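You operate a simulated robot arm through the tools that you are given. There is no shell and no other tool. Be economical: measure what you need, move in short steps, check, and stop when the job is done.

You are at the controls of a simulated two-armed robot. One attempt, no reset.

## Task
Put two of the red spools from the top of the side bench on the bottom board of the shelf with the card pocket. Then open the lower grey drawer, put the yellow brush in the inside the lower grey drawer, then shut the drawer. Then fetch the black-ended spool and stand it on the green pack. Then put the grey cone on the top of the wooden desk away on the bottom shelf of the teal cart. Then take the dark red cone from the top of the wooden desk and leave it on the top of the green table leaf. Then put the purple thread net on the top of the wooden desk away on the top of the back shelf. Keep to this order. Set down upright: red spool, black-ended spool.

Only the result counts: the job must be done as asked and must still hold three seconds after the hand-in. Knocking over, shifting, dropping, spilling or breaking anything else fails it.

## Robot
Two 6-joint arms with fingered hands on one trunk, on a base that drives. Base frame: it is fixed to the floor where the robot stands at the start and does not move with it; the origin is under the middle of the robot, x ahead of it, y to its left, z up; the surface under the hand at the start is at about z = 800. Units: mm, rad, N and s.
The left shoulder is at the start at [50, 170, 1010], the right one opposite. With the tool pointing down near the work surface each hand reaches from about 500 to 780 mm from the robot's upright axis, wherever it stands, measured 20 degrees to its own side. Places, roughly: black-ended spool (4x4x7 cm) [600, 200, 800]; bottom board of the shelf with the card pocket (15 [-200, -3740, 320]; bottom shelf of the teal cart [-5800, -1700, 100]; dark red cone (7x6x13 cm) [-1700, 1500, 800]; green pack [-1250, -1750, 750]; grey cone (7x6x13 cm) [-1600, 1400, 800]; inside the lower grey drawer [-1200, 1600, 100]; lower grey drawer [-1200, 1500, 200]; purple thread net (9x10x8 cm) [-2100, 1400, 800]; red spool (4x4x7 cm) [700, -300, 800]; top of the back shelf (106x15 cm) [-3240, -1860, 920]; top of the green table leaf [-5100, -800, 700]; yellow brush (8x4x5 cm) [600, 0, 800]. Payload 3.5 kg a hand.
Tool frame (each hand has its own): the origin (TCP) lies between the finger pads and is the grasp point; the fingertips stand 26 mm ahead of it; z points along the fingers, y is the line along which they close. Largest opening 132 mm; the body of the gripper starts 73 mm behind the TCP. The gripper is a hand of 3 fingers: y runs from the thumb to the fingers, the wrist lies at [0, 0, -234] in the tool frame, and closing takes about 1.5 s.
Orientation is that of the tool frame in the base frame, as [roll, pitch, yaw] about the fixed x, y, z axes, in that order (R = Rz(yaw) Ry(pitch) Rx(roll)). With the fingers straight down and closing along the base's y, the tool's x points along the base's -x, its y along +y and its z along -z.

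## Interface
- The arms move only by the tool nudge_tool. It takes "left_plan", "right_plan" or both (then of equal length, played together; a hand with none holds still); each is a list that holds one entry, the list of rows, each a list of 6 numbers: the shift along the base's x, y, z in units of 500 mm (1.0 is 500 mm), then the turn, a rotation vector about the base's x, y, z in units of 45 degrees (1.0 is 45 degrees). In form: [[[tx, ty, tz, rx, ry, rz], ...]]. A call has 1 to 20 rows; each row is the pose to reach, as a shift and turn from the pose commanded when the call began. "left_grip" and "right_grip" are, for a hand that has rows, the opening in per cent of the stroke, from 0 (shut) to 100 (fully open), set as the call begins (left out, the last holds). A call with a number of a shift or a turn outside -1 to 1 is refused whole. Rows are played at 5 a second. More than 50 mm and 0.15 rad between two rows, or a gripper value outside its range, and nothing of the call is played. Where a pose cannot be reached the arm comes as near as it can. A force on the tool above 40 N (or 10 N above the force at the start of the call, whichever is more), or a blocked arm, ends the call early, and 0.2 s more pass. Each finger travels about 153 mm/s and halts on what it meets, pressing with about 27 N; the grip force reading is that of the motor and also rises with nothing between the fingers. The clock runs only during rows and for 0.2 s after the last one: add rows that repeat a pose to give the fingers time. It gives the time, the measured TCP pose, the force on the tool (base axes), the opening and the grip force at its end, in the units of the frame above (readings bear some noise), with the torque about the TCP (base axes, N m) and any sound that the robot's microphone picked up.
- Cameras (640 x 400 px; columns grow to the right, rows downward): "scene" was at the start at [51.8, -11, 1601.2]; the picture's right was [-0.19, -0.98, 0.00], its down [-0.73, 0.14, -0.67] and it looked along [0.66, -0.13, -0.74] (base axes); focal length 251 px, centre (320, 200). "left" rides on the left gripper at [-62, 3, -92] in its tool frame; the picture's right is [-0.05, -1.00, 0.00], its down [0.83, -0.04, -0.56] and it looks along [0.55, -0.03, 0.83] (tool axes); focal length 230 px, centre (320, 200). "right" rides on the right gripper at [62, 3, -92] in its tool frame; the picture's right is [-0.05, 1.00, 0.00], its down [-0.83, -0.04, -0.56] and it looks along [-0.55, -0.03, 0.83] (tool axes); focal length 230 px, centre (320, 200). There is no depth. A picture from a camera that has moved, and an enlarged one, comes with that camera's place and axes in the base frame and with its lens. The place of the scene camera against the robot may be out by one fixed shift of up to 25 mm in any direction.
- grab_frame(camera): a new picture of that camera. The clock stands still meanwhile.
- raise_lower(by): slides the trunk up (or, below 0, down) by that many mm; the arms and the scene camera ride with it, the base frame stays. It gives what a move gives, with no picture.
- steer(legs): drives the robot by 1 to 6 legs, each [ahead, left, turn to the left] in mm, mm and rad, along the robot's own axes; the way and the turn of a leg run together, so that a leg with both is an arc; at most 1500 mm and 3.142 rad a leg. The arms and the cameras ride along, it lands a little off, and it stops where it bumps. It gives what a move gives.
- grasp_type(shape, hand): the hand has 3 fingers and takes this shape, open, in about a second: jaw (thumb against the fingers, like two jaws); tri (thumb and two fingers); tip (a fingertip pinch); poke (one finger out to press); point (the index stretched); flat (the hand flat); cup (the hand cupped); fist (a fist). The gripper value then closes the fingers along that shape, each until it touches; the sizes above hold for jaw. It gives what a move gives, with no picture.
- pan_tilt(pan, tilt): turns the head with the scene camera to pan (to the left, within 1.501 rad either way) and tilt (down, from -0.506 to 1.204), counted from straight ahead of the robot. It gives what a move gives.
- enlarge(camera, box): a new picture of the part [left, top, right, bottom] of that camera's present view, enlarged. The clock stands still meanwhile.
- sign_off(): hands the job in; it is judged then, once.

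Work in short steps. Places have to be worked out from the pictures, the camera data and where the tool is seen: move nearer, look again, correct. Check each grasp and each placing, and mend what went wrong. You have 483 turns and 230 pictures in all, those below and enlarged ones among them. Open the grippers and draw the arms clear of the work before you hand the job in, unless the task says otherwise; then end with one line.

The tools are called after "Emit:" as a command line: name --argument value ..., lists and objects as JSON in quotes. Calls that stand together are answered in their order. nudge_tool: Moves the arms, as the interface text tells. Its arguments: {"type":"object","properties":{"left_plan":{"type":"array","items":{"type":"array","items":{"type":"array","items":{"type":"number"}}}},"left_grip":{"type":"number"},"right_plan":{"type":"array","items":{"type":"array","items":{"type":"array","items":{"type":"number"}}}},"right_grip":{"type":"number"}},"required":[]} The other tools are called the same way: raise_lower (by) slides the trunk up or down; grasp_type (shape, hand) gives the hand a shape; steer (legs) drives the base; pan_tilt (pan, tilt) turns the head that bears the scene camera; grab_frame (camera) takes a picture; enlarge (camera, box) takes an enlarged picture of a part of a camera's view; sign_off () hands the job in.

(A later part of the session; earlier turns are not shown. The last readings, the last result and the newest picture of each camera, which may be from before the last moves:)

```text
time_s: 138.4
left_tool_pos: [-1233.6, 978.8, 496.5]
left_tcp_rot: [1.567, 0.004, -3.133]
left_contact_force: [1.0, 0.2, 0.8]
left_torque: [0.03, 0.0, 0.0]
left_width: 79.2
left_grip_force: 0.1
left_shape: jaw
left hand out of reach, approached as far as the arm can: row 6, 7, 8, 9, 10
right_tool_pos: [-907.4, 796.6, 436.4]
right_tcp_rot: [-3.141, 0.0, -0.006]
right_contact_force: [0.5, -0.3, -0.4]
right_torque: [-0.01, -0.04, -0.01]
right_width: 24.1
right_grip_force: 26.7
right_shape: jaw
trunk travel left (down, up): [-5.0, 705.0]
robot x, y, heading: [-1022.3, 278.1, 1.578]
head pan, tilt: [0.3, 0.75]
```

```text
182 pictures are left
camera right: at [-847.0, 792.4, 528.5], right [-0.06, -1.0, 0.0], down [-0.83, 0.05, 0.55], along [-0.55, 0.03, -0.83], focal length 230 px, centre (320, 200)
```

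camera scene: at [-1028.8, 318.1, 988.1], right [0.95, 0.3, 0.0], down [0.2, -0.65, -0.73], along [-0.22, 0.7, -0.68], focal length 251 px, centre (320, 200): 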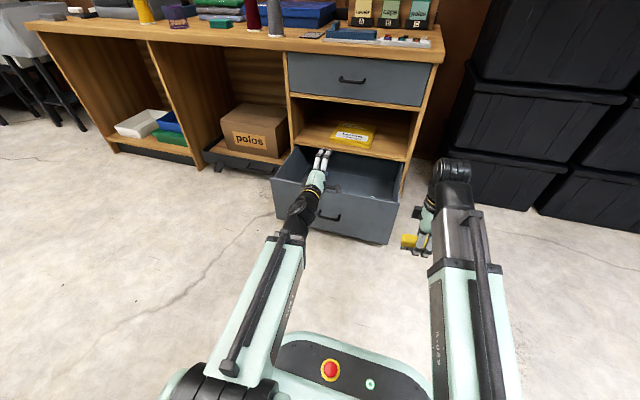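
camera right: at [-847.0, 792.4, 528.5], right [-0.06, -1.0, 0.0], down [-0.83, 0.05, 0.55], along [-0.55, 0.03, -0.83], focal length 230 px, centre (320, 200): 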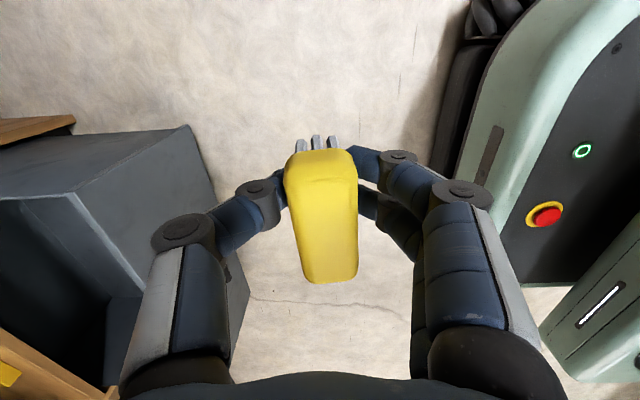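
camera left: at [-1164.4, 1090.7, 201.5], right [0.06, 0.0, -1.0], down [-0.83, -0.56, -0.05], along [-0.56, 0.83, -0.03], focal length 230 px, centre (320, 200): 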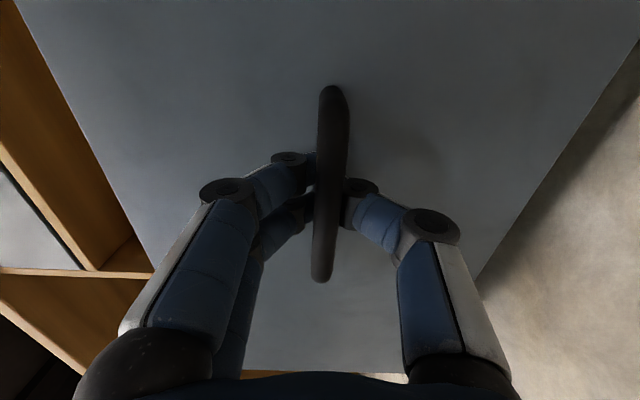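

Drive forward 240 and raise the trunk 150 so the right arm can come over the drawer front from above.

Emit:
raise_lower --by 150

Emit:
steer --legs '[[235, 0, 0]]'

Emit:
nudge_tool --right_plan '[[[-0.07, 0.05, 0, 0, 0, 0], [-0.14, 0.1, 0, 0, 0, 0], [-0.21, 0.15, 0, 0, 0, 0], [-0.28, 0.2, 0, 0, 0, 0], [-0.33, 0.26, 0, 0, 0, 0]]]'

Emit:
grab_frame --camera "scene"

Emit:
grab_frame --camera "right"

```text
time_s: 140.1
left_tool_pos: [-1232.8, 978.8, 646.3]
left_tcp_rot: [1.572, 0.004, -3.134]
left_contact_force: [-0.1, -0.4, -0.4]
left_torque: [-0.03, -0.02, 0.0]
left_width: 78.8
left_grip_force: 0.1
left_shape: jaw
right_tool_pos: [-907.8, 796.7, 586.3]
right_tcp_rot: [-3.141, -0.002, -0.007]
right_contact_force: [-0.4, 0.0, -1.4]
right_torque: [0.0, -0.01, -0.01]
right_width: 23.9
right_grip_force: 27.3
right_shape: jaw
trunk travel left (down, up): [-155.0, 555.0]
robot x, y, heading: [-1021.0, 269.7, 1.572]
head pan, tilt: [0.3, 0.75]
```

```text
time_s: 141.9
left_tool_pos: [-1232.1, 1215.2, 646.9]
left_tcp_rot: [1.569, 0.004, -3.139]
left_contact_force: [-0.7, 0.2, -0.1]
left_torque: [0.02, 0.01, -0.05]
left_width: 79.2
left_grip_force: 0.0
left_shape: jaw
right_tool_pos: [-907.6, 1033.4, 587.2]
right_tcp_rot: [3.14, -0.002, -0.008]
right_contact_force: [0.0, -0.1, -1.4]
right_torque: [0.01, 0.02, 0.0]
right_width: 24.2
right_grip_force: 26.8
right_shape: jaw
trunk travel left (down, up): [-155.0, 555.0]
robot x, y, heading: [-1016.8, 508.4, 1.569]
head pan, tilt: [0.3, 0.75]
```

```text
time_s: 143.1
left_tool_pos: [-1232.5, 1216.3, 647.2]
left_tcp_rot: [1.567, 0.003, -3.138]
left_contact_force: [0.0, -0.3, 0.1]
left_torque: [-0.02, 0.01, 0.0]
left_width: 79.0
left_grip_force: 0.1
left_shape: jaw
right_tool_pos: [-1073.2, 1162.8, 586.2]
right_tcp_rot: [-3.142, -0.002, -0.008]
right_contact_force: [0.5, -0.1, -0.9]
right_torque: [0.03, 0.01, 0.0]
right_width: 24.4
right_grip_force: 26.7
right_shape: jaw
trunk travel left (down, up): [-155.0, 555.0]
robot x, y, heading: [-1020.3, 512.2, 1.576]
head pan, tilt: [0.3, 0.75]
```

```text
181 pictures are left
camera scene: at [-1029.2, 554.3, 1138.1], right [0.95, 0.3, 0.0], down [0.2, -0.65, -0.73], along [-0.22, 0.7, -0.68], focal length 251 px, centre (320, 200)
```

scene: 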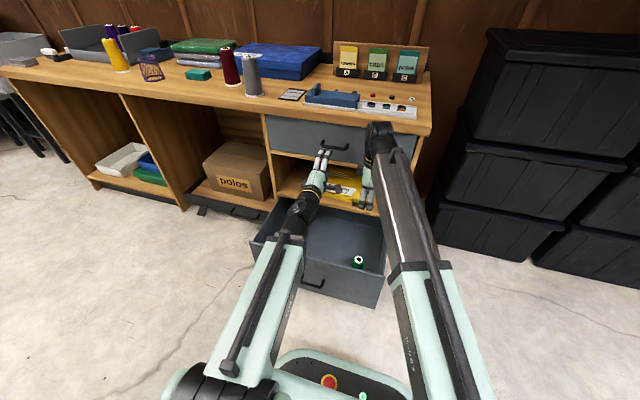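

```text
180 pictures are left
camera right: at [-1012.1, 1157.8, 678.2], right [-0.06, -1.0, 0.0], down [-0.83, 0.05, 0.55], along [-0.55, 0.03, -0.83], focal length 230 px, centre (320, 200)
```

right: 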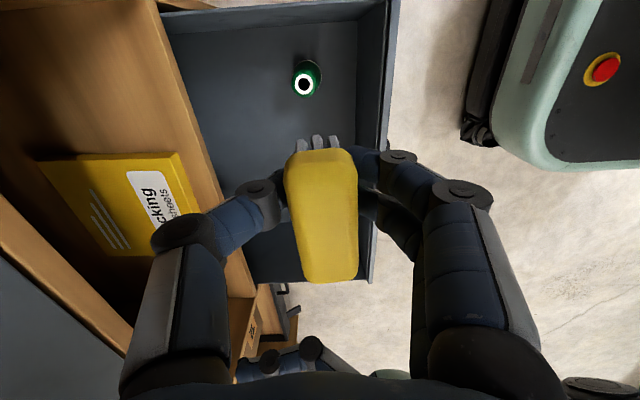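

A green spool already stands in the drawer at about (-1068,1195). I'll move the left hand aside to the left and set the brush near x≈-1220.

Emit:
nudge_tool --left_plan '[[[-0.09, 0, 0, 0, 0, 0], [-0.18, 0, 0, 0, 0, 0], [-0.27, 0, 0, 0, 0, 0], [-0.36, 0, 0, 0, 0, 0], [-0.42, 0, 0, 0, 0, 0]]]'

Emit:
nudge_tool --right_plan '[[[-0.08, 0, -0.04, 0, 0, 0], [-0.16, 0, -0.08, 0, 0, 0], [-0.22, 0, -0.14, 0, 0, 0], [-0.26, 0.01, -0.22, 0, 0, 0], [-0.28, 0.02, -0.3, 0, 0, 0], [-0.28, 0.02, -0.38, 0, 0, 0]]]'

Emit:
grab_frame --camera "scene"

Emit:
grab_frame --camera "right"

```text
time_s: 144.3
left_tool_pos: [-1441.2, 1214.8, 646.7]
left_tcp_rot: [1.569, 0.004, -3.138]
left_contact_force: [0.5, -0.3, -0.2]
left_torque: [0.01, 0.01, -0.01]
left_width: 78.9
left_grip_force: 0.1
left_shape: jaw
right_tool_pos: [-1072.2, 1161.4, 586.0]
right_tcp_rot: [-3.141, -0.002, -0.009]
right_contact_force: [0.0, 0.0, -0.9]
right_torque: [-0.02, 0.02, 0.01]
right_width: 24.3
right_grip_force: 26.9
right_shape: jaw
trunk travel left (down, up): [-155.0, 555.0]
robot x, y, heading: [-1018.3, 509.2, 1.572]
head pan, tilt: [0.3, 0.75]
```

```text
time_s: 145.7
left_tool_pos: [-1442.3, 1215.9, 646.8]
left_tcp_rot: [1.569, 0.003, -3.136]
left_contact_force: [0.1, -0.3, 0.8]
left_torque: [-0.03, -0.03, 0.01]
left_width: 78.8
left_grip_force: 0.0
left_shape: jaw
right_tool_pos: [-1204.9, 1158.7, 397.2]
right_tcp_rot: [-3.139, -0.001, -0.009]
right_contact_force: [0.3, 0.2, -0.6]
right_torque: [0.0, -0.01, 0.01]
right_width: 24.0
right_grip_force: 26.9
right_shape: jaw
right hand out of reach, approached as far as the arm can: row 4, 5, 6
trunk travel left (down, up): [-155.0, 555.0]
robot x, y, heading: [-1020.7, 509.1, 1.571]
head pan, tilt: [0.3, 0.75]
```

```text
179 pictures are left
camera scene: at [-1029.3, 554.2, 1138.2], right [0.95, 0.3, 0.0], down [0.2, -0.65, -0.73], along [-0.22, 0.7, -0.68], focal length 251 px, centre (320, 200)
```

scene: 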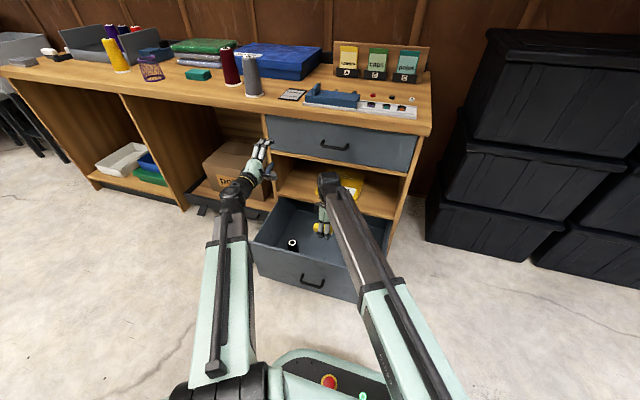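

```text
178 pictures are left
camera right: at [-1144.2, 1154.4, 489.2], right [-0.06, -1.0, 0.0], down [-0.83, 0.05, 0.56], along [-0.55, 0.04, -0.83], focal length 230 px, centre (320, 200)
```

right: 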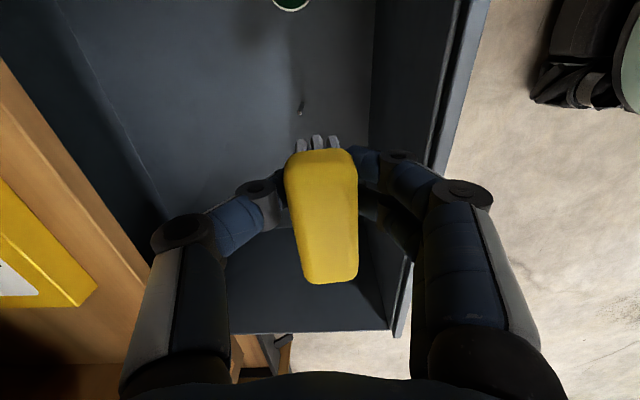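

Another black spool sits in the drawer around (-1381,1217); brush spot x≈-1205 is midway. The right arm is at its limit, so bring the hand right 120 and strafe the robot left 120.

Emit:
nudge_tool --right_plan '[[[0.08, 0, 0, 0, 0, 0], [0.16, 0, 0, 0, 0, 0], [0.25, 0, 0, 0, 0, 0]]]'

Emit:
steer --legs '[[0, 120, 0]]'

Emit:
nudge_tool --right_plan '[[[0, 0, -0.09, 0, 0, 0], [0, 0, -0.18, 0, 0, 0], [0, 0, -0.27, 0, 0, 0], [0, 0, -0.36, 0, 0, 0]]]'

Emit:
grab_frame --camera "scene"

Emit:
grab_frame --camera "right"

```text
time_s: 146.5
left_tool_pos: [-1441.4, 1214.2, 646.6]
left_tcp_rot: [1.571, 0.004, -3.137]
left_contact_force: [0.2, -0.1, -0.2]
left_torque: [0.0, 0.0, -0.03]
left_width: 78.6
left_grip_force: 0.0
left_shape: jaw
right_tool_pos: [-1079.5, 1159.5, 397.5]
right_tcp_rot: [3.141, -0.003, -0.009]
right_contact_force: [-0.1, -0.2, -1.0]
right_torque: [-0.01, 0.01, -0.01]
right_width: 24.2
right_grip_force: 27.1
right_shape: jaw
trunk travel left (down, up): [-155.0, 555.0]
robot x, y, heading: [-1018.3, 510.3, 1.568]
head pan, tilt: [0.3, 0.75]
```

```text
time_s: 147.7
left_tool_pos: [-1562.7, 1214.7, 647.9]
left_tcp_rot: [1.571, 0.003, -3.136]
left_contact_force: [-0.8, 0.3, 1.3]
left_torque: [0.01, 0.0, 0.0]
left_width: 78.7
left_grip_force: 0.0
left_shape: jaw
right_tool_pos: [-1199.7, 1159.9, 397.3]
right_tcp_rot: [3.141, -0.002, -0.009]
right_contact_force: [0.5, 0.2, -0.9]
right_torque: [0.03, 0.0, 0.02]
right_width: 24.3
right_grip_force: 27.0
right_shape: jaw
trunk travel left (down, up): [-155.0, 555.0]
robot x, y, heading: [-1138.7, 510.7, 1.578]
head pan, tilt: [0.3, 0.75]
```

```text
time_s: 148.7
left_tool_pos: [-1562.5, 1213.6, 646.8]
left_tcp_rot: [1.57, 0.001, -3.135]
left_contact_force: [-0.5, -0.4, 0.1]
left_torque: [-0.03, -0.01, -0.01]
left_width: 78.8
left_grip_force: 0.1
left_shape: jaw
right_tool_pos: [-1199.7, 1160.8, 217.6]
right_tcp_rot: [-3.139, -0.003, -0.01]
right_contact_force: [-0.9, -0.5, -0.3]
right_torque: [0.0, -0.01, 0.03]
right_width: 24.1
right_grip_force: 27.1
right_shape: jaw
trunk travel left (down, up): [-155.0, 555.0]
robot x, y, heading: [-1139.1, 511.5, 1.574]
head pan, tilt: [0.3, 0.75]
```

```text
177 pictures are left
camera scene: at [-1149.5, 554.0, 1138.2], right [0.95, 0.3, 0.0], down [0.2, -0.65, -0.73], along [-0.22, 0.7, -0.68], focal length 251 px, centre (320, 200)
```

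scene: 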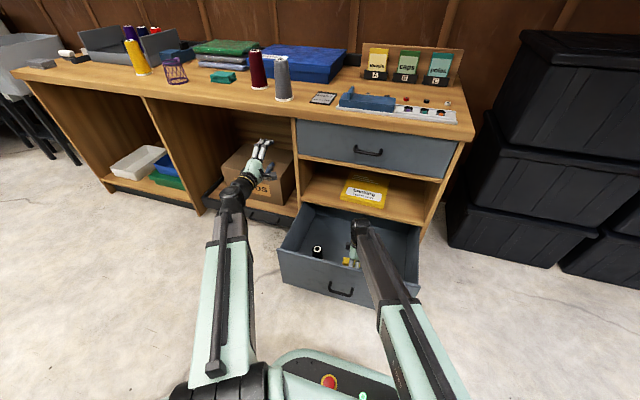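

```text
176 pictures are left
camera right: at [-1139.2, 1155.9, 308.5], right [-0.06, -1.0, 0.0], down [-0.83, 0.05, 0.55], along [-0.55, 0.03, -0.83], focal length 230 px, centre (320, 200)
```

right: 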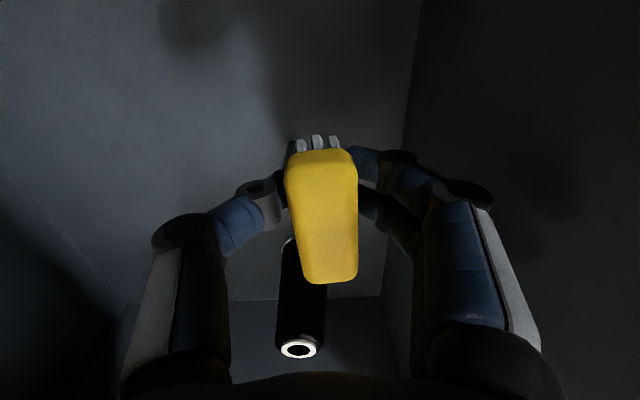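

Lower further in the drawer, carefully.

Emit:
nudge_tool --right_plan '[[[0, 0, -0.05, 0, 0, 0], [0, 0, -0.1, 0, 0, 0]]]'

Emit:
nudge_tool --right_plan '[[[0, 0, -0.012, 0, 0, 0], [0, 0, -0.024, 0, 0, 0]]]'

Emit:
grab_frame --camera "right"

Emit:
enlarge --camera "scene" --box '[260, 180, 440, 310]'

```text
time_s: 149.3
left_tool_pos: [-1562.9, 1213.9, 645.7]
left_tcp_rot: [1.568, 0.003, -3.136]
left_contact_force: [-0.2, 0.1, 0.1]
left_torque: [-0.02, 0.0, 0.01]
left_width: 78.9
left_grip_force: 0.1
left_shape: jaw
right_tool_pos: [-1199.8, 1160.1, 166.3]
right_tcp_rot: [3.14, -0.001, -0.007]
right_contact_force: [-0.3, 0.1, -0.4]
right_torque: [-0.02, 0.01, 0.01]
right_width: 24.0
right_grip_force: 27.0
right_shape: jaw
trunk travel left (down, up): [-155.0, 555.0]
robot x, y, heading: [-1138.9, 513.5, 1.576]
head pan, tilt: [0.3, 0.75]
```

```text
time_s: 149.9
left_tool_pos: [-1563.1, 1215.2, 645.5]
left_tcp_rot: [1.568, 0.004, -3.136]
left_contact_force: [0.1, -0.6, 0.1]
left_torque: [-0.01, -0.01, -0.02]
left_width: 79.0
left_grip_force: 0.2
left_shape: jaw
right_tool_pos: [-1198.2, 1156.7, 156.8]
right_tcp_rot: [-3.138, -0.003, -0.008]
right_contact_force: [0.1, -0.1, -1.8]
right_torque: [0.01, 0.0, -0.01]
right_width: 24.2
right_grip_force: 27.0
right_shape: jaw
right hand out of reach, approached as far as the arm can: row 2
trunk travel left (down, up): [-155.0, 555.0]
robot x, y, heading: [-1139.6, 504.9, 1.577]
head pan, tilt: [0.3, 0.75]
```

```text
175 pictures are left
camera right: at [-1138.2, 1152.0, 248.6], right [-0.06, -1.0, 0.0], down [-0.83, 0.05, 0.55], along [-0.55, 0.04, -0.83], focal length 230 px, centre (320, 200)
```

right: 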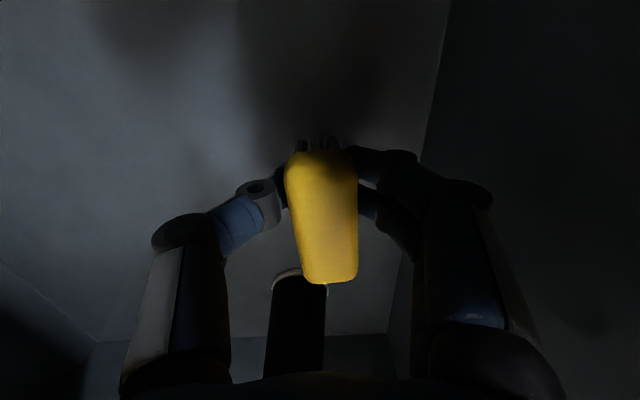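

```text
3.08 times, centred on (350, 245) of scene
camera zoom: at [-1149.5, 554.1, 1138.1], right [0.95, 0.3, 0.0], down [0.2, -0.65, -0.73], along [-0.22, 0.7, -0.68], focal length 772 px, centre (228, 62)
```

zoom: 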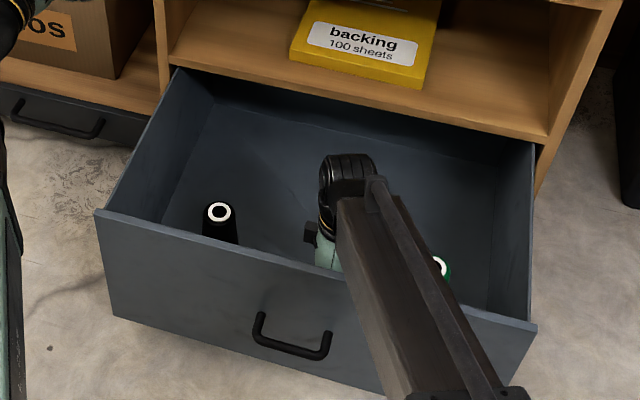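

Arm limit reached at TCP z 157; lower the trunk 15 mm instead.

Emit:
raise_lower --by -12

Emit:
raise_lower --by -8

```text
time_s: 150.5
left_tool_pos: [-1563.0, 1215.1, 635.6]
left_tcp_rot: [1.571, 0.003, -3.137]
left_contact_force: [-0.1, -0.3, -0.1]
left_torque: [-0.02, -0.03, -0.02]
left_width: 79.2
left_grip_force: 0.1
left_shape: jaw
right_tool_pos: [-1198.5, 1156.6, 145.4]
right_tcp_rot: [-3.14, -0.001, -0.008]
right_contact_force: [0.2, -0.6, -0.8]
right_torque: [0.02, -0.02, 0.03]
right_width: 24.0
right_grip_force: 26.8
right_shape: jaw
trunk travel left (down, up): [-143.0, 567.0]
robot x, y, heading: [-1137.4, 513.9, 1.572]
head pan, tilt: [0.3, 0.75]
```

```text
time_s: 151.1
left_tool_pos: [-1562.6, 1215.1, 625.9]
left_tcp_rot: [1.569, 0.002, -3.137]
left_contact_force: [-0.4, -0.3, 0.2]
left_torque: [0.02, 0.0, -0.03]
left_width: 79.0
left_grip_force: 0.0
left_shape: jaw
right_tool_pos: [-1198.8, 1156.0, 136.5]
right_tcp_rot: [-3.14, -0.002, -0.009]
right_contact_force: [0.2, 0.4, -0.2]
right_torque: [0.0, -0.01, -0.04]
right_width: 24.1
right_grip_force: 26.6
right_shape: jaw
trunk travel left (down, up): [-135.0, 575.0]
robot x, y, heading: [-1139.9, 514.8, 1.576]
head pan, tilt: [0.3, 0.75]
```

Emit:
raise_lower --by -6

Emit:
grab_frame --camera "right"

```text
time_s: 151.6
left_tool_pos: [-1563.5, 1214.5, 620.9]
left_tcp_rot: [1.57, 0.003, -3.138]
left_contact_force: [0.4, -0.2, 0.6]
left_torque: [0.03, 0.01, 0.0]
left_width: 79.0
left_grip_force: 0.1
left_shape: jaw
right_tool_pos: [-1199.1, 1157.0, 130.3]
right_tcp_rot: [-3.14, -0.002, -0.008]
right_contact_force: [-0.1, 0.7, -0.1]
right_torque: [0.02, 0.0, -0.01]
right_width: 24.0
right_grip_force: 27.3
right_shape: jaw
trunk travel left (down, up): [-129.0, 581.0]
robot x, y, heading: [-1132.6, 506.3, 1.57]
head pan, tilt: [0.3, 0.75]
```

```text
173 pictures are left
camera right: at [-1138.1, 1151.9, 222.7], right [-0.06, -1.0, 0.0], down [-0.83, 0.05, 0.55], along [-0.55, 0.04, -0.83], focal length 230 px, centre (320, 200)
```

right: 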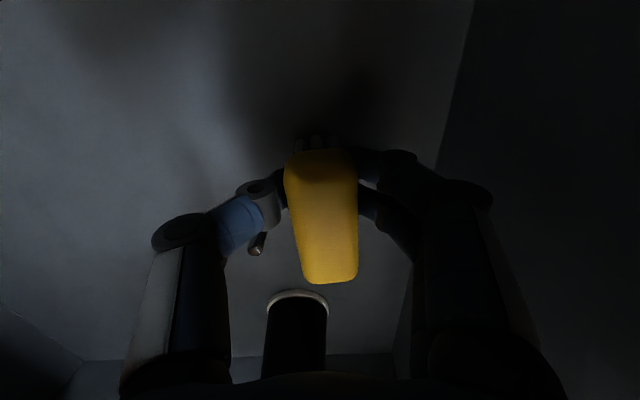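

Emit:
raise_lower --by -6

Emit:
raise_lower --by -5

```text
time_s: 152.2
left_tool_pos: [-1563.0, 1214.2, 614.0]
left_tcp_rot: [1.567, 0.004, -3.137]
left_contact_force: [0.5, -0.2, 0.2]
left_torque: [0.0, 0.03, -0.02]
left_width: 78.6
left_grip_force: 0.1
left_shape: jaw
right_tool_pos: [-1198.5, 1157.3, 125.0]
right_tcp_rot: [-3.141, -0.004, -0.007]
right_contact_force: [-1.0, 0.1, -0.7]
right_torque: [0.0, -0.02, -0.03]
right_width: 24.0
right_grip_force: 26.9
right_shape: jaw
trunk travel left (down, up): [-123.0, 587.0]
robot x, y, heading: [-1137.1, 514.5, 1.574]
head pan, tilt: [0.3, 0.75]
```

```text
time_s: 152.7
left_tool_pos: [-1561.9, 1214.7, 608.9]
left_tcp_rot: [1.57, 0.003, -3.136]
left_contact_force: [-0.6, 0.2, 0.5]
left_torque: [-0.01, 0.01, -0.03]
left_width: 78.9
left_grip_force: 0.0
left_shape: jaw
right_tool_pos: [-1198.5, 1157.1, 119.6]
right_tcp_rot: [-3.14, -0.001, -0.008]
right_contact_force: [0.4, 0.0, -1.4]
right_torque: [-0.03, 0.0, 0.01]
right_width: 24.2
right_grip_force: 27.2
right_shape: jaw
trunk travel left (down, up): [-118.0, 592.0]
robot x, y, heading: [-1138.3, 510.3, 1.572]
head pan, tilt: [0.3, 0.75]
```

Parallax on the spool base suggests floor ≈75, i.e. about 12 mm to go.

Emit:
raise_lower --by -6

Emit:
raise_lower --by -4

Emit:
grab_frame --camera "right"

```text
time_s: 153.3
left_tool_pos: [-1561.9, 1214.8, 603.1]
left_tcp_rot: [1.567, 0.002, -3.136]
left_contact_force: [0.6, 0.2, 0.3]
left_torque: [-0.01, 0.01, 0.03]
left_width: 78.9
left_grip_force: 0.1
left_shape: jaw
right_tool_pos: [-1199.6, 1156.3, 113.8]
right_tcp_rot: [-3.139, -0.003, -0.009]
right_contact_force: [0.2, 0.5, -0.7]
right_torque: [0.02, -0.01, -0.02]
right_width: 24.1
right_grip_force: 27.0
right_shape: jaw
trunk travel left (down, up): [-112.0, 598.0]
robot x, y, heading: [-1142.0, 510.8, 1.575]
head pan, tilt: [0.3, 0.75]
```

```text
time_s: 153.8
left_tool_pos: [-1561.9, 1215.3, 600.0]
left_tcp_rot: [1.569, 0.003, -3.136]
left_contact_force: [-0.4, 0.1, -0.5]
left_torque: [0.02, -0.03, 0.0]
left_width: 78.8
left_grip_force: 0.1
left_shape: jaw
right_tool_pos: [-1198.4, 1155.6, 109.9]
right_tcp_rot: [-3.141, -0.003, -0.009]
right_contact_force: [0.4, 0.2, -1.1]
right_torque: [-0.02, -0.02, -0.01]
right_width: 23.9
right_grip_force: 26.9
right_shape: jaw
trunk travel left (down, up): [-108.0, 602.0]
robot x, y, heading: [-1137.6, 514.9, 1.575]
head pan, tilt: [0.3, 0.75]
```

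```text
172 pictures are left
camera right: at [-1138.1, 1151.9, 201.7], right [-0.06, -1.0, 0.0], down [-0.83, 0.05, 0.55], along [-0.55, 0.04, -0.83], focal length 230 px, centre (320, 200)
```

right: 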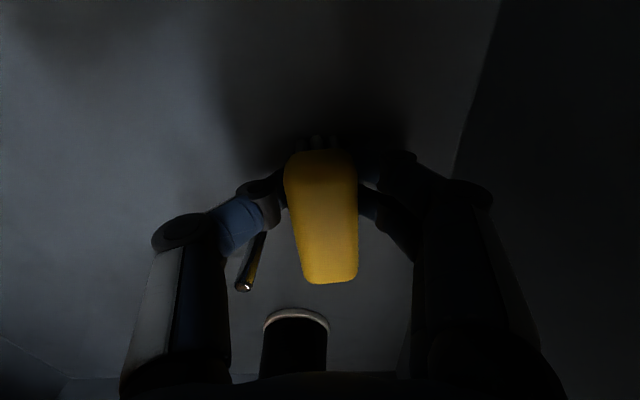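

Emit:
raise_lower --by -4

Emit:
raise_lower --by -4

```text
time_s: 154.3
left_tool_pos: [-1562.8, 1215.5, 595.8]
left_tcp_rot: [1.569, 0.002, -3.135]
left_contact_force: [-0.1, 0.6, -1.0]
left_torque: [-0.01, -0.01, -0.01]
left_width: 78.8
left_grip_force: 0.1
left_shape: jaw
right_tool_pos: [-1198.6, 1156.9, 105.3]
right_tcp_rot: [-3.137, -0.003, -0.008]
right_contact_force: [0.3, -0.6, 4.4]
right_torque: [-0.06, 0.02, 0.02]
right_width: 24.1
right_grip_force: 26.9
right_shape: jaw
trunk travel left (down, up): [-104.0, 606.0]
robot x, y, heading: [-1140.7, 507.6, 1.572]
head pan, tilt: [0.3, 0.75]
```

```text
time_s: 154.9
left_tool_pos: [-1561.6, 1214.8, 593.2]
left_tcp_rot: [1.568, 0.003, -3.136]
left_contact_force: [-0.2, -0.5, -1.3]
left_torque: [0.0, -0.03, 0.01]
left_width: 79.0
left_grip_force: 0.2
left_shape: jaw
right_tool_pos: [-1198.6, 1158.3, 104.3]
right_tcp_rot: [-3.135, -0.001, -0.009]
right_contact_force: [1.0, -0.3, 23.5]
right_torque: [-0.23, 0.01, 0.03]
right_width: 24.8
right_grip_force: 26.6
right_shape: jaw
trunk travel left (down, up): [-100.0, 610.0]
robot x, y, heading: [-1138.1, 511.5, 1.582]
head pan, tilt: [0.3, 0.75]
```

Contact made. Ease up 3 mm, open, and lift straight up with the trunk.

Emit:
raise_lower --by 3

Emit:
nudge_tool --right_plan '[[[0, 0, 0, 0, 0, 0], [0, 0, 0, 0, 0, 0], [0, 0, 0, 0, 0, 0]]]' --right_grip 45

Emit:
raise_lower --by 60

Emit:
grab_frame --camera "right"

```text
time_s: 155.4
left_tool_pos: [-1562.9, 1215.5, 596.7]
left_tcp_rot: [1.567, 0.003, -3.136]
left_contact_force: [0.3, 0.6, 0.0]
left_torque: [0.0, 0.01, 0.0]
left_width: 78.9
left_grip_force: 0.1
left_shape: jaw
right_tool_pos: [-1198.7, 1156.1, 104.6]
right_tcp_rot: [-3.139, -0.002, -0.009]
right_contact_force: [0.6, 0.2, 14.8]
right_torque: [-0.19, -0.01, 0.03]
right_width: 25.2
right_grip_force: 27.0
right_shape: jaw
trunk travel left (down, up): [-103.0, 607.0]
robot x, y, heading: [-1139.4, 513.8, 1.576]
head pan, tilt: [0.3, 0.75]
```

```text
time_s: 156.2
left_tool_pos: [-1563.4, 1216.2, 594.3]
left_tcp_rot: [1.569, 0.003, -3.135]
left_contact_force: [0.4, 0.2, -0.9]
left_torque: [0.01, 0.0, 0.01]
left_width: 78.8
left_grip_force: 0.0
left_shape: jaw
right_tool_pos: [-1198.7, 1156.2, 104.7]
right_tcp_rot: [-3.137, 0.0, -0.008]
right_contact_force: [-0.1, 0.2, -0.5]
right_torque: [0.01, -0.01, 0.01]
right_width: 58.8
right_grip_force: 0.0
right_shape: jaw
trunk travel left (down, up): [-103.0, 607.0]
robot x, y, heading: [-1140.7, 509.4, 1.574]
head pan, tilt: [0.3, 0.75]
```

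```text
time_s: 157.2
left_tool_pos: [-1562.6, 1215.4, 655.5]
left_tcp_rot: [1.57, 0.003, -3.136]
left_contact_force: [-0.1, 0.1, -0.4]
left_torque: [0.0, 0.01, -0.05]
left_width: 78.9
left_grip_force: 0.0
left_shape: jaw
right_tool_pos: [-1198.5, 1157.3, 164.4]
right_tcp_rot: [-3.141, -0.003, -0.008]
right_contact_force: [-0.7, -0.4, 0.2]
right_torque: [0.04, -0.01, -0.03]
right_width: 58.9
right_grip_force: 0.2
right_shape: jaw
trunk travel left (down, up): [-163.0, 547.0]
robot x, y, heading: [-1139.6, 511.0, 1.576]
head pan, tilt: [0.3, 0.75]
```

```text
171 pictures are left
camera right: at [-1138.1, 1151.9, 256.7], right [-0.06, -1.0, 0.0], down [-0.83, 0.05, 0.55], along [-0.55, 0.04, -0.83], focal length 230 px, centre (320, 200)
```

right: 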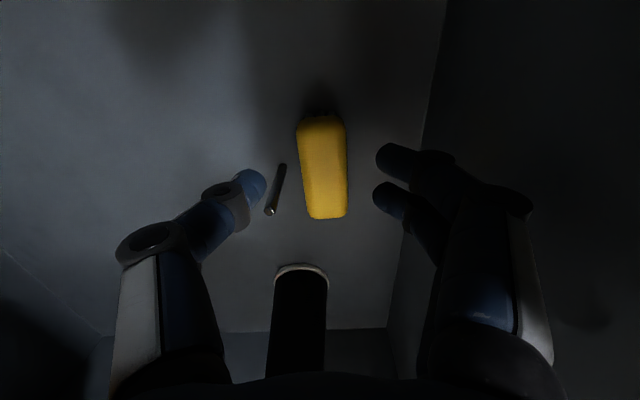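

The brush lies in the drawer. Raise, back away, and bring the hands to a pushing setup.

Emit:
raise_lower --by 300

Emit:
steer --legs '[[-260, 0, 0], [0, -120, 0]]'

Emit:
nudge_tool --left_plan '[[[0.09, 0, 0, 0, 0, 0], [0.18, 0, 0, 0, 0, 0], [0.27, 0, 0, 0, 0, 0], [0.36, 0, 0, 0, 0, 0], [0.44, 0, 0, 0, 0, 0], [0.44, 0, 0, 0, 0, 0]]]' --left_grip 0 --right_plan '[[[0.08, -0.05, 0.08, 0, 0, 0], [0.16, -0.1, 0.16, 0, 0, 0], [0.24, -0.15, 0.24, 0, 0, 0], [0.28, -0.2, 0.32, 0, 0, 0], [0.28, -0.2, 0.4, 0, 0, 0], [0.28, -0.2, 0.48, 0, 0, 0]]]'

Emit:
grab_frame --camera "scene"

```text
time_s: 160.2
left_tool_pos: [-1562.9, 1215.7, 955.4]
left_tcp_rot: [1.569, 0.004, -3.137]
left_contact_force: [0.7, 0.0, -0.9]
left_torque: [-0.02, 0.02, 0.01]
left_width: 79.0
left_grip_force: 0.0
left_shape: jaw
right_tool_pos: [-1199.4, 1156.8, 465.1]
right_tcp_rot: [-3.141, 0.0, -0.009]
right_contact_force: [-0.6, -0.1, 0.2]
right_torque: [0.04, -0.02, 0.02]
right_width: 58.8
right_grip_force: 0.1
right_shape: jaw
trunk travel left (down, up): [-463.0, 247.0]
robot x, y, heading: [-1139.6, 509.2, 1.572]
head pan, tilt: [0.3, 0.75]
```

```text
time_s: 162.9
left_tool_pos: [-1441.1, 955.3, 955.4]
left_tcp_rot: [1.569, 0.004, -3.14]
left_contact_force: [0.6, 0.4, 0.0]
left_torque: [0.01, 0.02, -0.01]
left_width: 78.9
left_grip_force: 0.0
left_shape: jaw
right_tool_pos: [-1077.5, 895.0, 465.1]
right_tcp_rot: [-3.139, -0.002, -0.011]
right_contact_force: [0.0, -0.9, -0.7]
right_torque: [0.01, 0.03, 0.0]
right_width: 58.7
right_grip_force: 0.1
right_shape: jaw
trunk travel left (down, up): [-463.0, 247.0]
robot x, y, heading: [-1019.0, 251.5, 1.571]
head pan, tilt: [0.3, 0.75]
```

```text
refused: row 1 steps farther than a row can; nothing moved
```

```text
170 pictures are left
camera scene: at [-1029.2, 292.5, 1446.1], right [0.96, 0.3, 0.0], down [0.2, -0.65, -0.73], along [-0.22, 0.7, -0.68], focal length 251 px, centre (320, 200)
```

scene: 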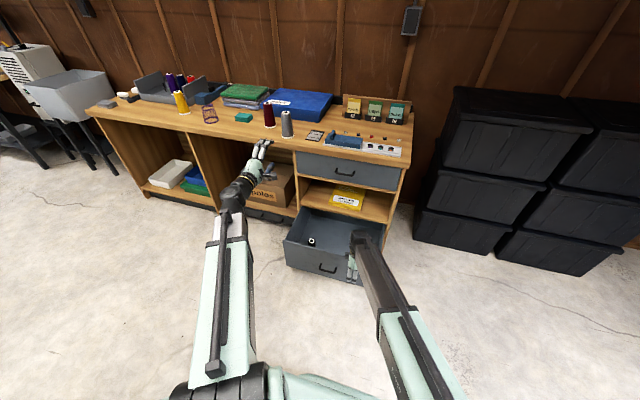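

Emit:
nudge_tool --left_plan '[[[0.06, 0, 0, 0, 0, 0], [0.12, 0, 0, 0, 0, 0], [0.18, 0, 0, 0, 0, 0], [0.24, 0, 0, 0, 0, 0], [0.3, 0, 0, 0, 0, 0], [0.36, 0, 0, 0, 0, 0], [0.4, 0, 0, 0, 0, 0], [0.43, 0, 0, 0, 0, 0]]]' --left_grip 0 --right_plan '[[[0.03, -0.02, 0.07, 0, 0, 0], [0.06, -0.04, 0.14, 0, 0, 0], [0.09, -0.06, 0.21, 0, 0, 0], [0.12, -0.08, 0.28, 0, 0, 0], [0.15, -0.1, 0.35, 0, 0, 0], [0.18, -0.12, 0.42, 0, 0, 0], [0.21, -0.14, 0.49, 0, 0, 0], [0.24, -0.16, 0.56, 0, 0, 0]]]'

Emit:
raise_lower --by -400

Emit:
raise_lower --by -58

Emit:
nudge_tool --left_plan '[[[0, 0, -0.09, 0, 0, 0], [0, 0, -0.18, 0, 0, 0], [0, 0, -0.27, 0, 0, 0], [0, 0, -0.36, 0, 0, 0], [0, 0, -0.42, 0, 0, 0]]]'

Emit:
grab_frame --camera "left"

Emit:
grab_frame --camera "scene"

```text
time_s: 164.7
left_tool_pos: [-1225.3, 954.9, 954.8]
left_tcp_rot: [1.568, 0.004, -3.139]
left_contact_force: [-0.3, -0.6, 0.1]
left_torque: [0.03, 0.03, 0.04]
left_width: 0.2
left_grip_force: 27.2
left_shape: jaw
right_tool_pos: [-957.3, 815.9, 745.0]
right_tcp_rot: [-3.14, -0.002, -0.011]
right_contact_force: [0.6, -0.5, -0.3]
right_torque: [0.02, 0.03, 0.03]
right_width: 58.8
right_grip_force: 0.2
right_shape: jaw
trunk travel left (down, up): [-463.0, 247.0]
robot x, y, heading: [-1016.5, 251.5, 1.566]
head pan, tilt: [0.3, 0.75]
```

```text
time_s: 168.5
left_tool_pos: [-1225.9, 953.4, 554.1]
left_tcp_rot: [1.568, 0.004, -3.139]
left_contact_force: [-0.4, 0.2, 0.3]
left_torque: [0.03, 0.03, 0.0]
left_width: 0.1
left_grip_force: 27.1
left_shape: jaw
right_tool_pos: [-957.8, 815.3, 344.5]
right_tcp_rot: [-3.139, 0.0, -0.011]
right_contact_force: [0.0, 0.1, -0.2]
right_torque: [0.01, -0.04, 0.03]
right_width: 58.7
right_grip_force: 0.0
right_shape: jaw
trunk travel left (down, up): [-63.0, 647.0]
robot x, y, heading: [-1017.9, 247.4, 1.576]
head pan, tilt: [0.3, 0.75]
```

```text
time_s: 169.5
left_tool_pos: [-1226.7, 954.7, 496.1]
left_tcp_rot: [1.57, 0.003, -3.14]
left_contact_force: [-0.3, 0.1, 0.0]
left_torque: [0.01, 0.0, -0.02]
left_width: 0.2
left_grip_force: 26.6
left_shape: jaw
right_tool_pos: [-957.2, 815.8, 285.8]
right_tcp_rot: [-3.138, -0.002, -0.009]
right_contact_force: [0.5, 0.0, 0.6]
right_torque: [-0.01, 0.01, 0.0]
right_width: 58.9
right_grip_force: 0.0
right_shape: jaw
trunk travel left (down, up): [-5.0, 705.0]
robot x, y, heading: [-1019.0, 251.2, 1.57]
head pan, tilt: [0.3, 0.75]
```

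```text
time_s: 170.7
left_tool_pos: [-1225.1, 955.5, 286.5]
left_tcp_rot: [1.567, 0.004, -3.136]
left_contact_force: [-0.4, 0.2, 0.6]
left_torque: [0.0, 0.0, -0.01]
left_width: 0.3
left_grip_force: 26.7
left_shape: jaw
right_tool_pos: [-957.9, 815.9, 286.2]
right_tcp_rot: [-3.139, -0.003, -0.011]
right_contact_force: [-0.6, 0.5, 0.0]
right_torque: [0.0, 0.0, 0.01]
right_width: 58.8
right_grip_force: 0.1
right_shape: jaw
trunk travel left (down, up): [-5.0, 705.0]
robot x, y, heading: [-1022.8, 249.9, 1.572]
head pan, tilt: [0.3, 0.75]
```

```text
169 pictures are left
camera left: at [-1164.1, 864.0, 289.6], right [0.05, 0.0, -1.0], down [-0.83, -0.56, -0.05], along [-0.56, 0.83, -0.03], focal length 230 px, centre (320, 200)
```

left: 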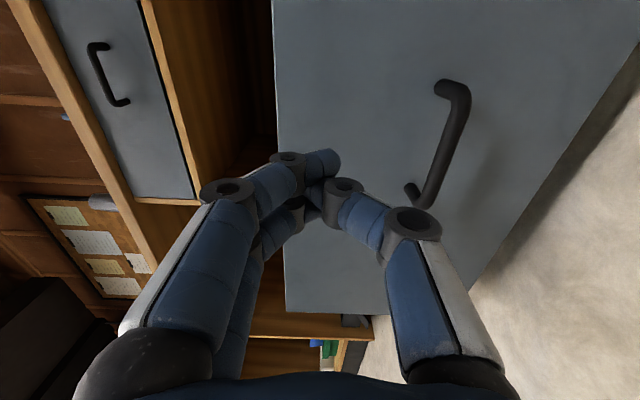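

```text
168 pictures are left
camera scene: at [-1029.7, 292.5, 988.1], right [0.96, 0.3, 0.0], down [0.2, -0.65, -0.73], along [-0.22, 0.7, -0.68], focal length 251 px, centre (320, 200)
```

scene: 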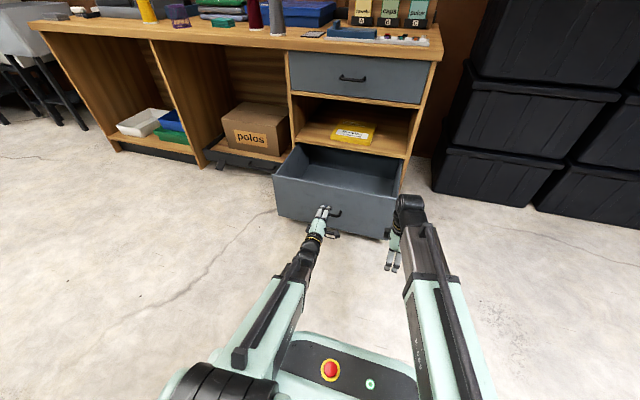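

Closed fingers face the drawer front at z≈286. Push by driving ahead 330.

Emit:
steer --legs '[[330, 0, 0]]'

Emit:
grab_frame --camera "scene"

Emit:
grab_frame --camera "left"

```text
time_s: 172.9
left_tool_pos: [-1225.1, 1286.1, 287.3]
left_tcp_rot: [1.569, 0.005, -3.141]
left_contact_force: [0.5, 0.0, 0.2]
left_torque: [-0.03, -0.03, 0.0]
left_width: 0.0
left_grip_force: 27.4
left_shape: jaw
right_tool_pos: [-957.3, 1147.8, 286.6]
right_tcp_rot: [-3.139, -0.002, -0.012]
right_contact_force: [-0.1, -0.2, 0.1]
right_torque: [0.03, 0.01, 0.03]
right_width: 58.9
right_grip_force: 0.0
right_shape: jaw
trunk travel left (down, up): [-5.0, 705.0]
robot x, y, heading: [-1019.5, 584.5, 1.57]
head pan, tilt: [0.3, 0.75]
```

```text
167 pictures are left
camera scene: at [-1029.6, 624.0, 988.1], right [0.96, 0.29, 0.0], down [0.2, -0.65, -0.73], along [-0.22, 0.7, -0.68], focal length 251 px, centre (320, 200)
```

scene: 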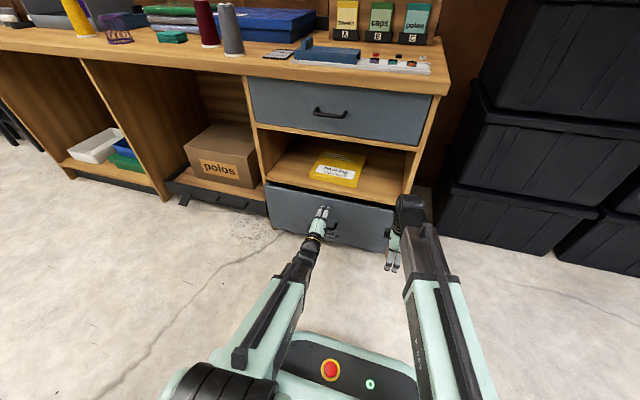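

```text
166 pictures are left
camera left: at [-1163.6, 1195.5, 289.8], right [0.06, 0.0, -1.0], down [-0.83, -0.56, -0.05], along [-0.56, 0.83, -0.03], focal length 230 px, centre (320, 200)
```

left: 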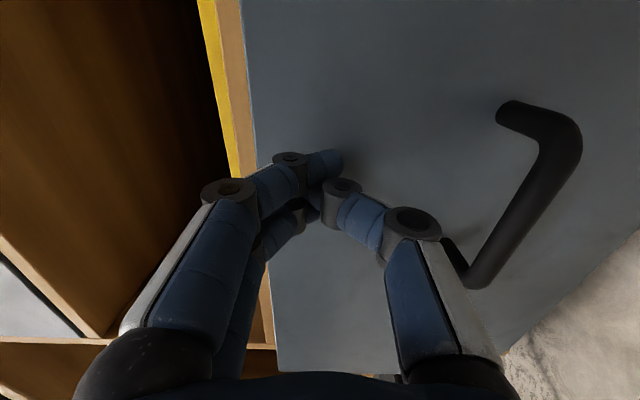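

Nearly shut. Push on with the arm in small steps until force rises.

Emit:
nudge_tool --left_plan '[[[0, 0.02, 0, 0, 0, 0], [0, 0.04, 0, 0, 0, 0], [0, 0.06, 0, 0, 0, 0], [0, 0.08, 0, 0, 0, 0]]]'

Emit:
enlarge --camera "scene" --box '[240, 130, 440, 270]'

Emit:
grab_frame --camera "left"

```text
time_s: 173.9
left_tool_pos: [-1225.6, 1323.7, 285.9]
left_tcp_rot: [1.572, 0.005, -3.138]
left_contact_force: [1.8, -38.9, -0.3]
left_torque: [-0.05, -0.04, -0.08]
left_width: 0.0
left_grip_force: 26.7
left_shape: jaw
right_tool_pos: [-957.4, 1146.7, 286.9]
right_tcp_rot: [-3.139, -0.002, -0.009]
right_contact_force: [-0.3, -0.4, 0.6]
right_torque: [0.03, 0.03, 0.01]
right_width: 59.0
right_grip_force: 0.0
right_shape: jaw
trunk travel left (down, up): [-5.0, 705.0]
robot x, y, heading: [-1024.2, 579.1, 1.572]
head pan, tilt: [0.3, 0.75]
```

```text
2.86 times, centred on (340, 200) of scene
camera zoom: at [-1029.6, 622.9, 988.1], right [0.96, 0.3, 0.0], down [0.2, -0.65, -0.73], along [-0.22, 0.7, -0.68], focal length 716 px, centre (263, 200)
```

zoom: 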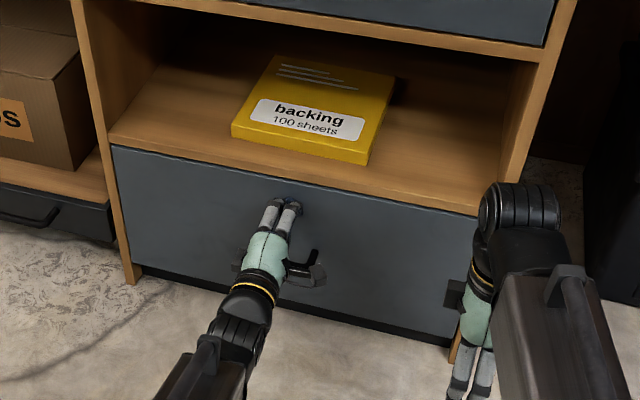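

```text
164 pictures are left
camera left: at [-1163.9, 1233.1, 289.6], right [0.06, 0.0, -1.0], down [-0.83, -0.56, -0.05], along [-0.56, 0.83, -0.03], focal length 230 px, centre (320, 200)
```

left: 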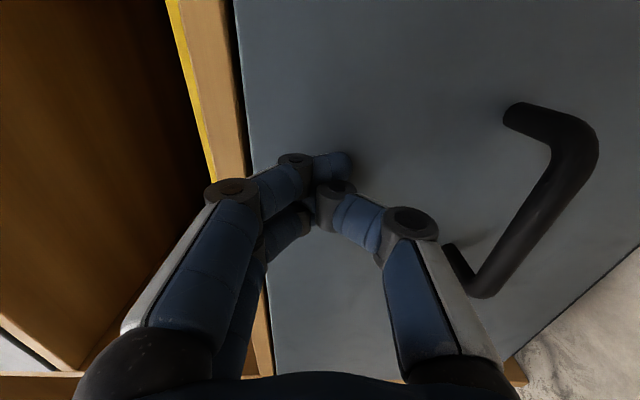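

Shut (firm stop). Back away, raise the trunk, and turn the left hand back to tool-down.

Emit:
steer --legs '[[-580, 0, 0]]'

Emit:
raise_lower --by 400

Emit:
raise_lower --by 220

Emit:
nudge_tool --left_plan '[[[0, 0, 0.04, 0, -0.17, 0], [0, 0, 0.08, 0, -0.34, 0], [0, 0, 0.12, 0, -0.51, 0], [0, 0, 0.16, 0, -0.68, 0], [0, 0, 0.2, 0, -0.85, 0], [0, 0, 0.24, 0, -1, 0]]]' --left_grip 60

Emit:
nudge_tool --left_plan '[[[0, 0, 0.02, 0, -0.17, 0], [0, 0, 0.04, 0, -0.34, 0], [0, 0, 0.06, 0, -0.51, 0], [0, 0, 0.08, 0, -0.68, 0], [0, 0, 0.1, 0, -0.85, 0], [0, 0, 0.1, 0, -1, 0]]]'

Emit:
nudge_tool --left_plan '[[[0, -0.03, 0, -0.17, 0, 0], [0, -0.06, 0, -0.34, 0, 0], [0, -0.09, 0, -0.51, 0, 0], [0, -0.12, 0, -0.68, 0, 0], [0, -0.15, 0, -0.85, 0, 0], [0, -0.2, 0, -1, 0, 0]]]'

Emit:
nudge_tool --left_plan '[[[0, -0.05, 0, -0.17, 0, 0], [0, -0.1, 0, -0.34, 0, 0], [0, -0.15, 0, -0.51, 0, 0], [0, -0.2, 0, -0.68, 0, 0], [0, -0.22, 0, -0.85, 0, 0], [0, -0.24, 0, -1, 0, 0]]]'

```text
time_s: 177.2
left_tool_pos: [-1225.7, 742.6, 285.9]
left_tcp_rot: [1.569, 0.004, -3.138]
left_contact_force: [0.5, 1.2, 0.4]
left_torque: [0.02, 0.03, 0.02]
left_width: 0.0
left_grip_force: 27.3
left_shape: jaw
right_tool_pos: [-956.6, 564.9, 286.7]
right_tcp_rot: [-3.141, -0.003, -0.012]
right_contact_force: [-1.0, -0.9, -0.3]
right_torque: [0.02, -0.02, -0.02]
right_width: 58.8
right_grip_force: 0.1
right_shape: jaw
trunk travel left (down, up): [-5.0, 705.0]
robot x, y, heading: [-1022.4, -1.5, 1.57]
head pan, tilt: [0.3, 0.75]
```

```text
time_s: 181.0
left_tool_pos: [-1226.3, 743.3, 686.1]
left_tcp_rot: [1.569, 0.003, -3.137]
left_contact_force: [0.2, 0.5, 0.6]
left_torque: [-0.03, -0.02, 0.02]
left_width: 0.0
left_grip_force: 26.9
left_shape: jaw
right_tool_pos: [-957.0, 565.2, 687.0]
right_tcp_rot: [-3.139, -0.002, -0.011]
right_contact_force: [-1.5, -0.5, -0.3]
right_torque: [0.01, 0.03, 0.01]
right_width: 59.1
right_grip_force: 0.0
right_shape: jaw
trunk travel left (down, up): [-405.0, 305.0]
robot x, y, heading: [-1018.2, -1.0, 1.569]
head pan, tilt: [0.3, 0.75]
```

```text
time_s: 183.3
left_tool_pos: [-1227.0, 743.2, 906.2]
left_tcp_rot: [1.569, 0.002, -3.138]
left_contact_force: [-1.3, 0.6, 0.0]
left_torque: [-0.03, -0.01, 0.01]
left_width: 0.0
left_grip_force: 27.2
left_shape: jaw
right_tool_pos: [-957.5, 564.9, 906.0]
right_tcp_rot: [-3.14, 0.0, -0.011]
right_contact_force: [-0.3, 0.0, -0.2]
right_torque: [-0.03, -0.01, 0.0]
right_width: 58.9
right_grip_force: 0.1
right_shape: jaw
trunk travel left (down, up): [-625.0, 85.0]
robot x, y, heading: [-1018.7, -4.2, 1.566]
head pan, tilt: [0.3, 0.75]
```

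```text
time_s: 184.7
left_tool_pos: [-1226.8, 741.9, 1025.7]
left_tcp_rot: [1.573, 0.791, -3.138]
left_contact_force: [-0.2, -0.1, 0.6]
left_torque: [0.04, 0.01, 0.0]
left_width: 78.8
left_grip_force: 0.1
left_shape: jaw
right_tool_pos: [-958.3, 565.0, 906.8]
right_tcp_rot: [-3.138, -0.001, -0.011]
right_contact_force: [-0.1, 0.1, 0.3]
right_torque: [0.0, -0.02, 0.03]
right_width: 58.8
right_grip_force: 0.1
right_shape: jaw
trunk travel left (down, up): [-625.0, 85.0]
robot x, y, heading: [-1016.5, -2.7, 1.564]
head pan, tilt: [0.3, 0.75]
```

```text
time_s: 186.1
left_tool_pos: [-1227.0, 743.7, 1074.6]
left_tcp_rot: [-2.26, 1.565, -0.685]
left_contact_force: [-1.0, 0.1, 0.1]
left_torque: [0.03, -0.04, -0.01]
left_width: 78.6
left_grip_force: 0.1
left_shape: jaw
right_tool_pos: [-957.1, 563.4, 907.5]
right_tcp_rot: [-3.141, -0.001, -0.009]
right_contact_force: [0.2, 0.1, 0.0]
right_torque: [-0.01, 0.01, 0.01]
right_width: 59.0
right_grip_force: 0.1
right_shape: jaw
trunk travel left (down, up): [-625.0, 85.0]
robot x, y, heading: [-1019.3, 1.6, 1.57]
head pan, tilt: [0.3, 0.75]
```

```text
time_s: 187.5
left_tool_pos: [-1236.2, 713.7, 1041.2]
left_tcp_rot: [3.083, 1.43, -1.573]
left_contact_force: [-0.2, 0.1, 0.2]
left_torque: [0.02, 0.04, 0.0]
left_width: 78.7
left_grip_force: 0.2
left_shape: jaw
left hand out of reach, approached as far as the arm can: row 1, 2, 3, 4, 5, 6
right_tool_pos: [-957.2, 565.3, 905.5]
right_tcp_rot: [-3.141, -0.001, -0.01]
right_contact_force: [-0.5, 0.0, -0.6]
right_torque: [-0.01, -0.01, 0.01]
right_width: 58.8
right_grip_force: 0.1
right_shape: jaw
trunk travel left (down, up): [-625.0, 85.0]
robot x, y, heading: [-1018.1, -1.2, 1.567]
head pan, tilt: [0.3, 0.75]
```

```text
time_s: 188.9
left_tool_pos: [-1236.6, 600.2, 1044.4]
left_tcp_rot: [3.087, 0.639, -1.57]
left_contact_force: [-0.3, -0.1, 0.4]
left_torque: [0.02, 0.0, 0.0]
left_width: 79.1
left_grip_force: 0.0
left_shape: jaw
left hand out of reach, approached as far as the arm can: row 1, 2, 3, 4, 5, 6
right_tool_pos: [-957.3, 563.5, 907.4]
right_tcp_rot: [-3.139, -0.003, -0.011]
right_contact_force: [-0.6, 0.2, -0.3]
right_torque: [-0.01, 0.02, 0.0]
right_width: 58.8
right_grip_force: 0.1
right_shape: jaw
trunk travel left (down, up): [-625.0, 85.0]
robot x, y, heading: [-1020.0, -2.3, 1.572]
head pan, tilt: [0.3, 0.75]
```

Emit:
nudge_tool --left_plan '[[[0, -0.03, 0, -0.17, 0, 0], [0, -0.06, 0, -0.34, 0, 0], [0, -0.08, 0, -0.51, 0, 0], [0, -0.1, 0, -0.68, 0, 0], [0, -0.1, 0, -0.81, 0, 0], [0, -0.1, 0, -0.81, 0, 0]]]' --right_plan '[[[0, -0.01, 0.04, 0, 0, -0.17], [0.02, -0.02, 0.08, 0, 0, -0.34], [0.04, -0.03, 0.12, 0, 0, -0.51], [0.06, -0.04, 0.16, 0, 0, -0.68], [0.08, -0.05, 0.2, 0, 0, -0.85], [0.1, -0.06, 0.24, 0, 0, -1]]]'

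Emit:
nudge_tool --right_plan '[[[0.02, 0, 0, 0, 0, -0.17], [0.04, 0, 0, 0, 0, -0.34], [0.06, 0, 0, 0, 0, -0.51], [0.08, 0, 0, 0, 0, -0.68], [0.1, 0, 0, 0, 0, -0.85], [0.12, 0, 0, 0, 0, -1]]]'

```text
time_s: 190.3
left_tool_pos: [-1235.8, 548.3, 1043.9]
left_tcp_rot: [3.086, 0.006, -1.571]
left_contact_force: [-0.4, -0.5, -0.1]
left_torque: [0.0, -0.03, 0.02]
left_width: 78.9
left_grip_force: 0.1
left_shape: jaw
right_tool_pos: [-906.7, 535.4, 1026.1]
right_tcp_rot: [-3.139, -0.001, -0.801]
right_contact_force: [-0.4, 0.0, -0.1]
right_torque: [-0.03, -0.02, -0.03]
right_width: 58.8
right_grip_force: 0.2
right_shape: jaw
trunk travel left (down, up): [-625.0, 85.0]
robot x, y, heading: [-1017.4, -0.6, 1.574]
head pan, tilt: [0.3, 0.75]
```

```text
time_s: 191.7
left_tool_pos: [-1236.7, 549.2, 1044.3]
left_tcp_rot: [3.086, 0.01, -1.57]
left_contact_force: [0.6, 0.2, -0.1]
left_torque: [0.02, -0.03, -0.02]
left_width: 78.9
left_grip_force: 0.2
left_shape: jaw
right_tool_pos: [-846.6, 534.8, 1026.8]
right_tcp_rot: [-3.14, -0.003, -1.584]
right_contact_force: [0.0, -0.7, -0.4]
right_torque: [-0.03, -0.01, -0.02]
right_width: 59.1
right_grip_force: 0.1
right_shape: jaw
trunk travel left (down, up): [-625.0, 85.0]
robot x, y, heading: [-1015.9, -2.9, 1.573]
head pan, tilt: [0.3, 0.75]
```

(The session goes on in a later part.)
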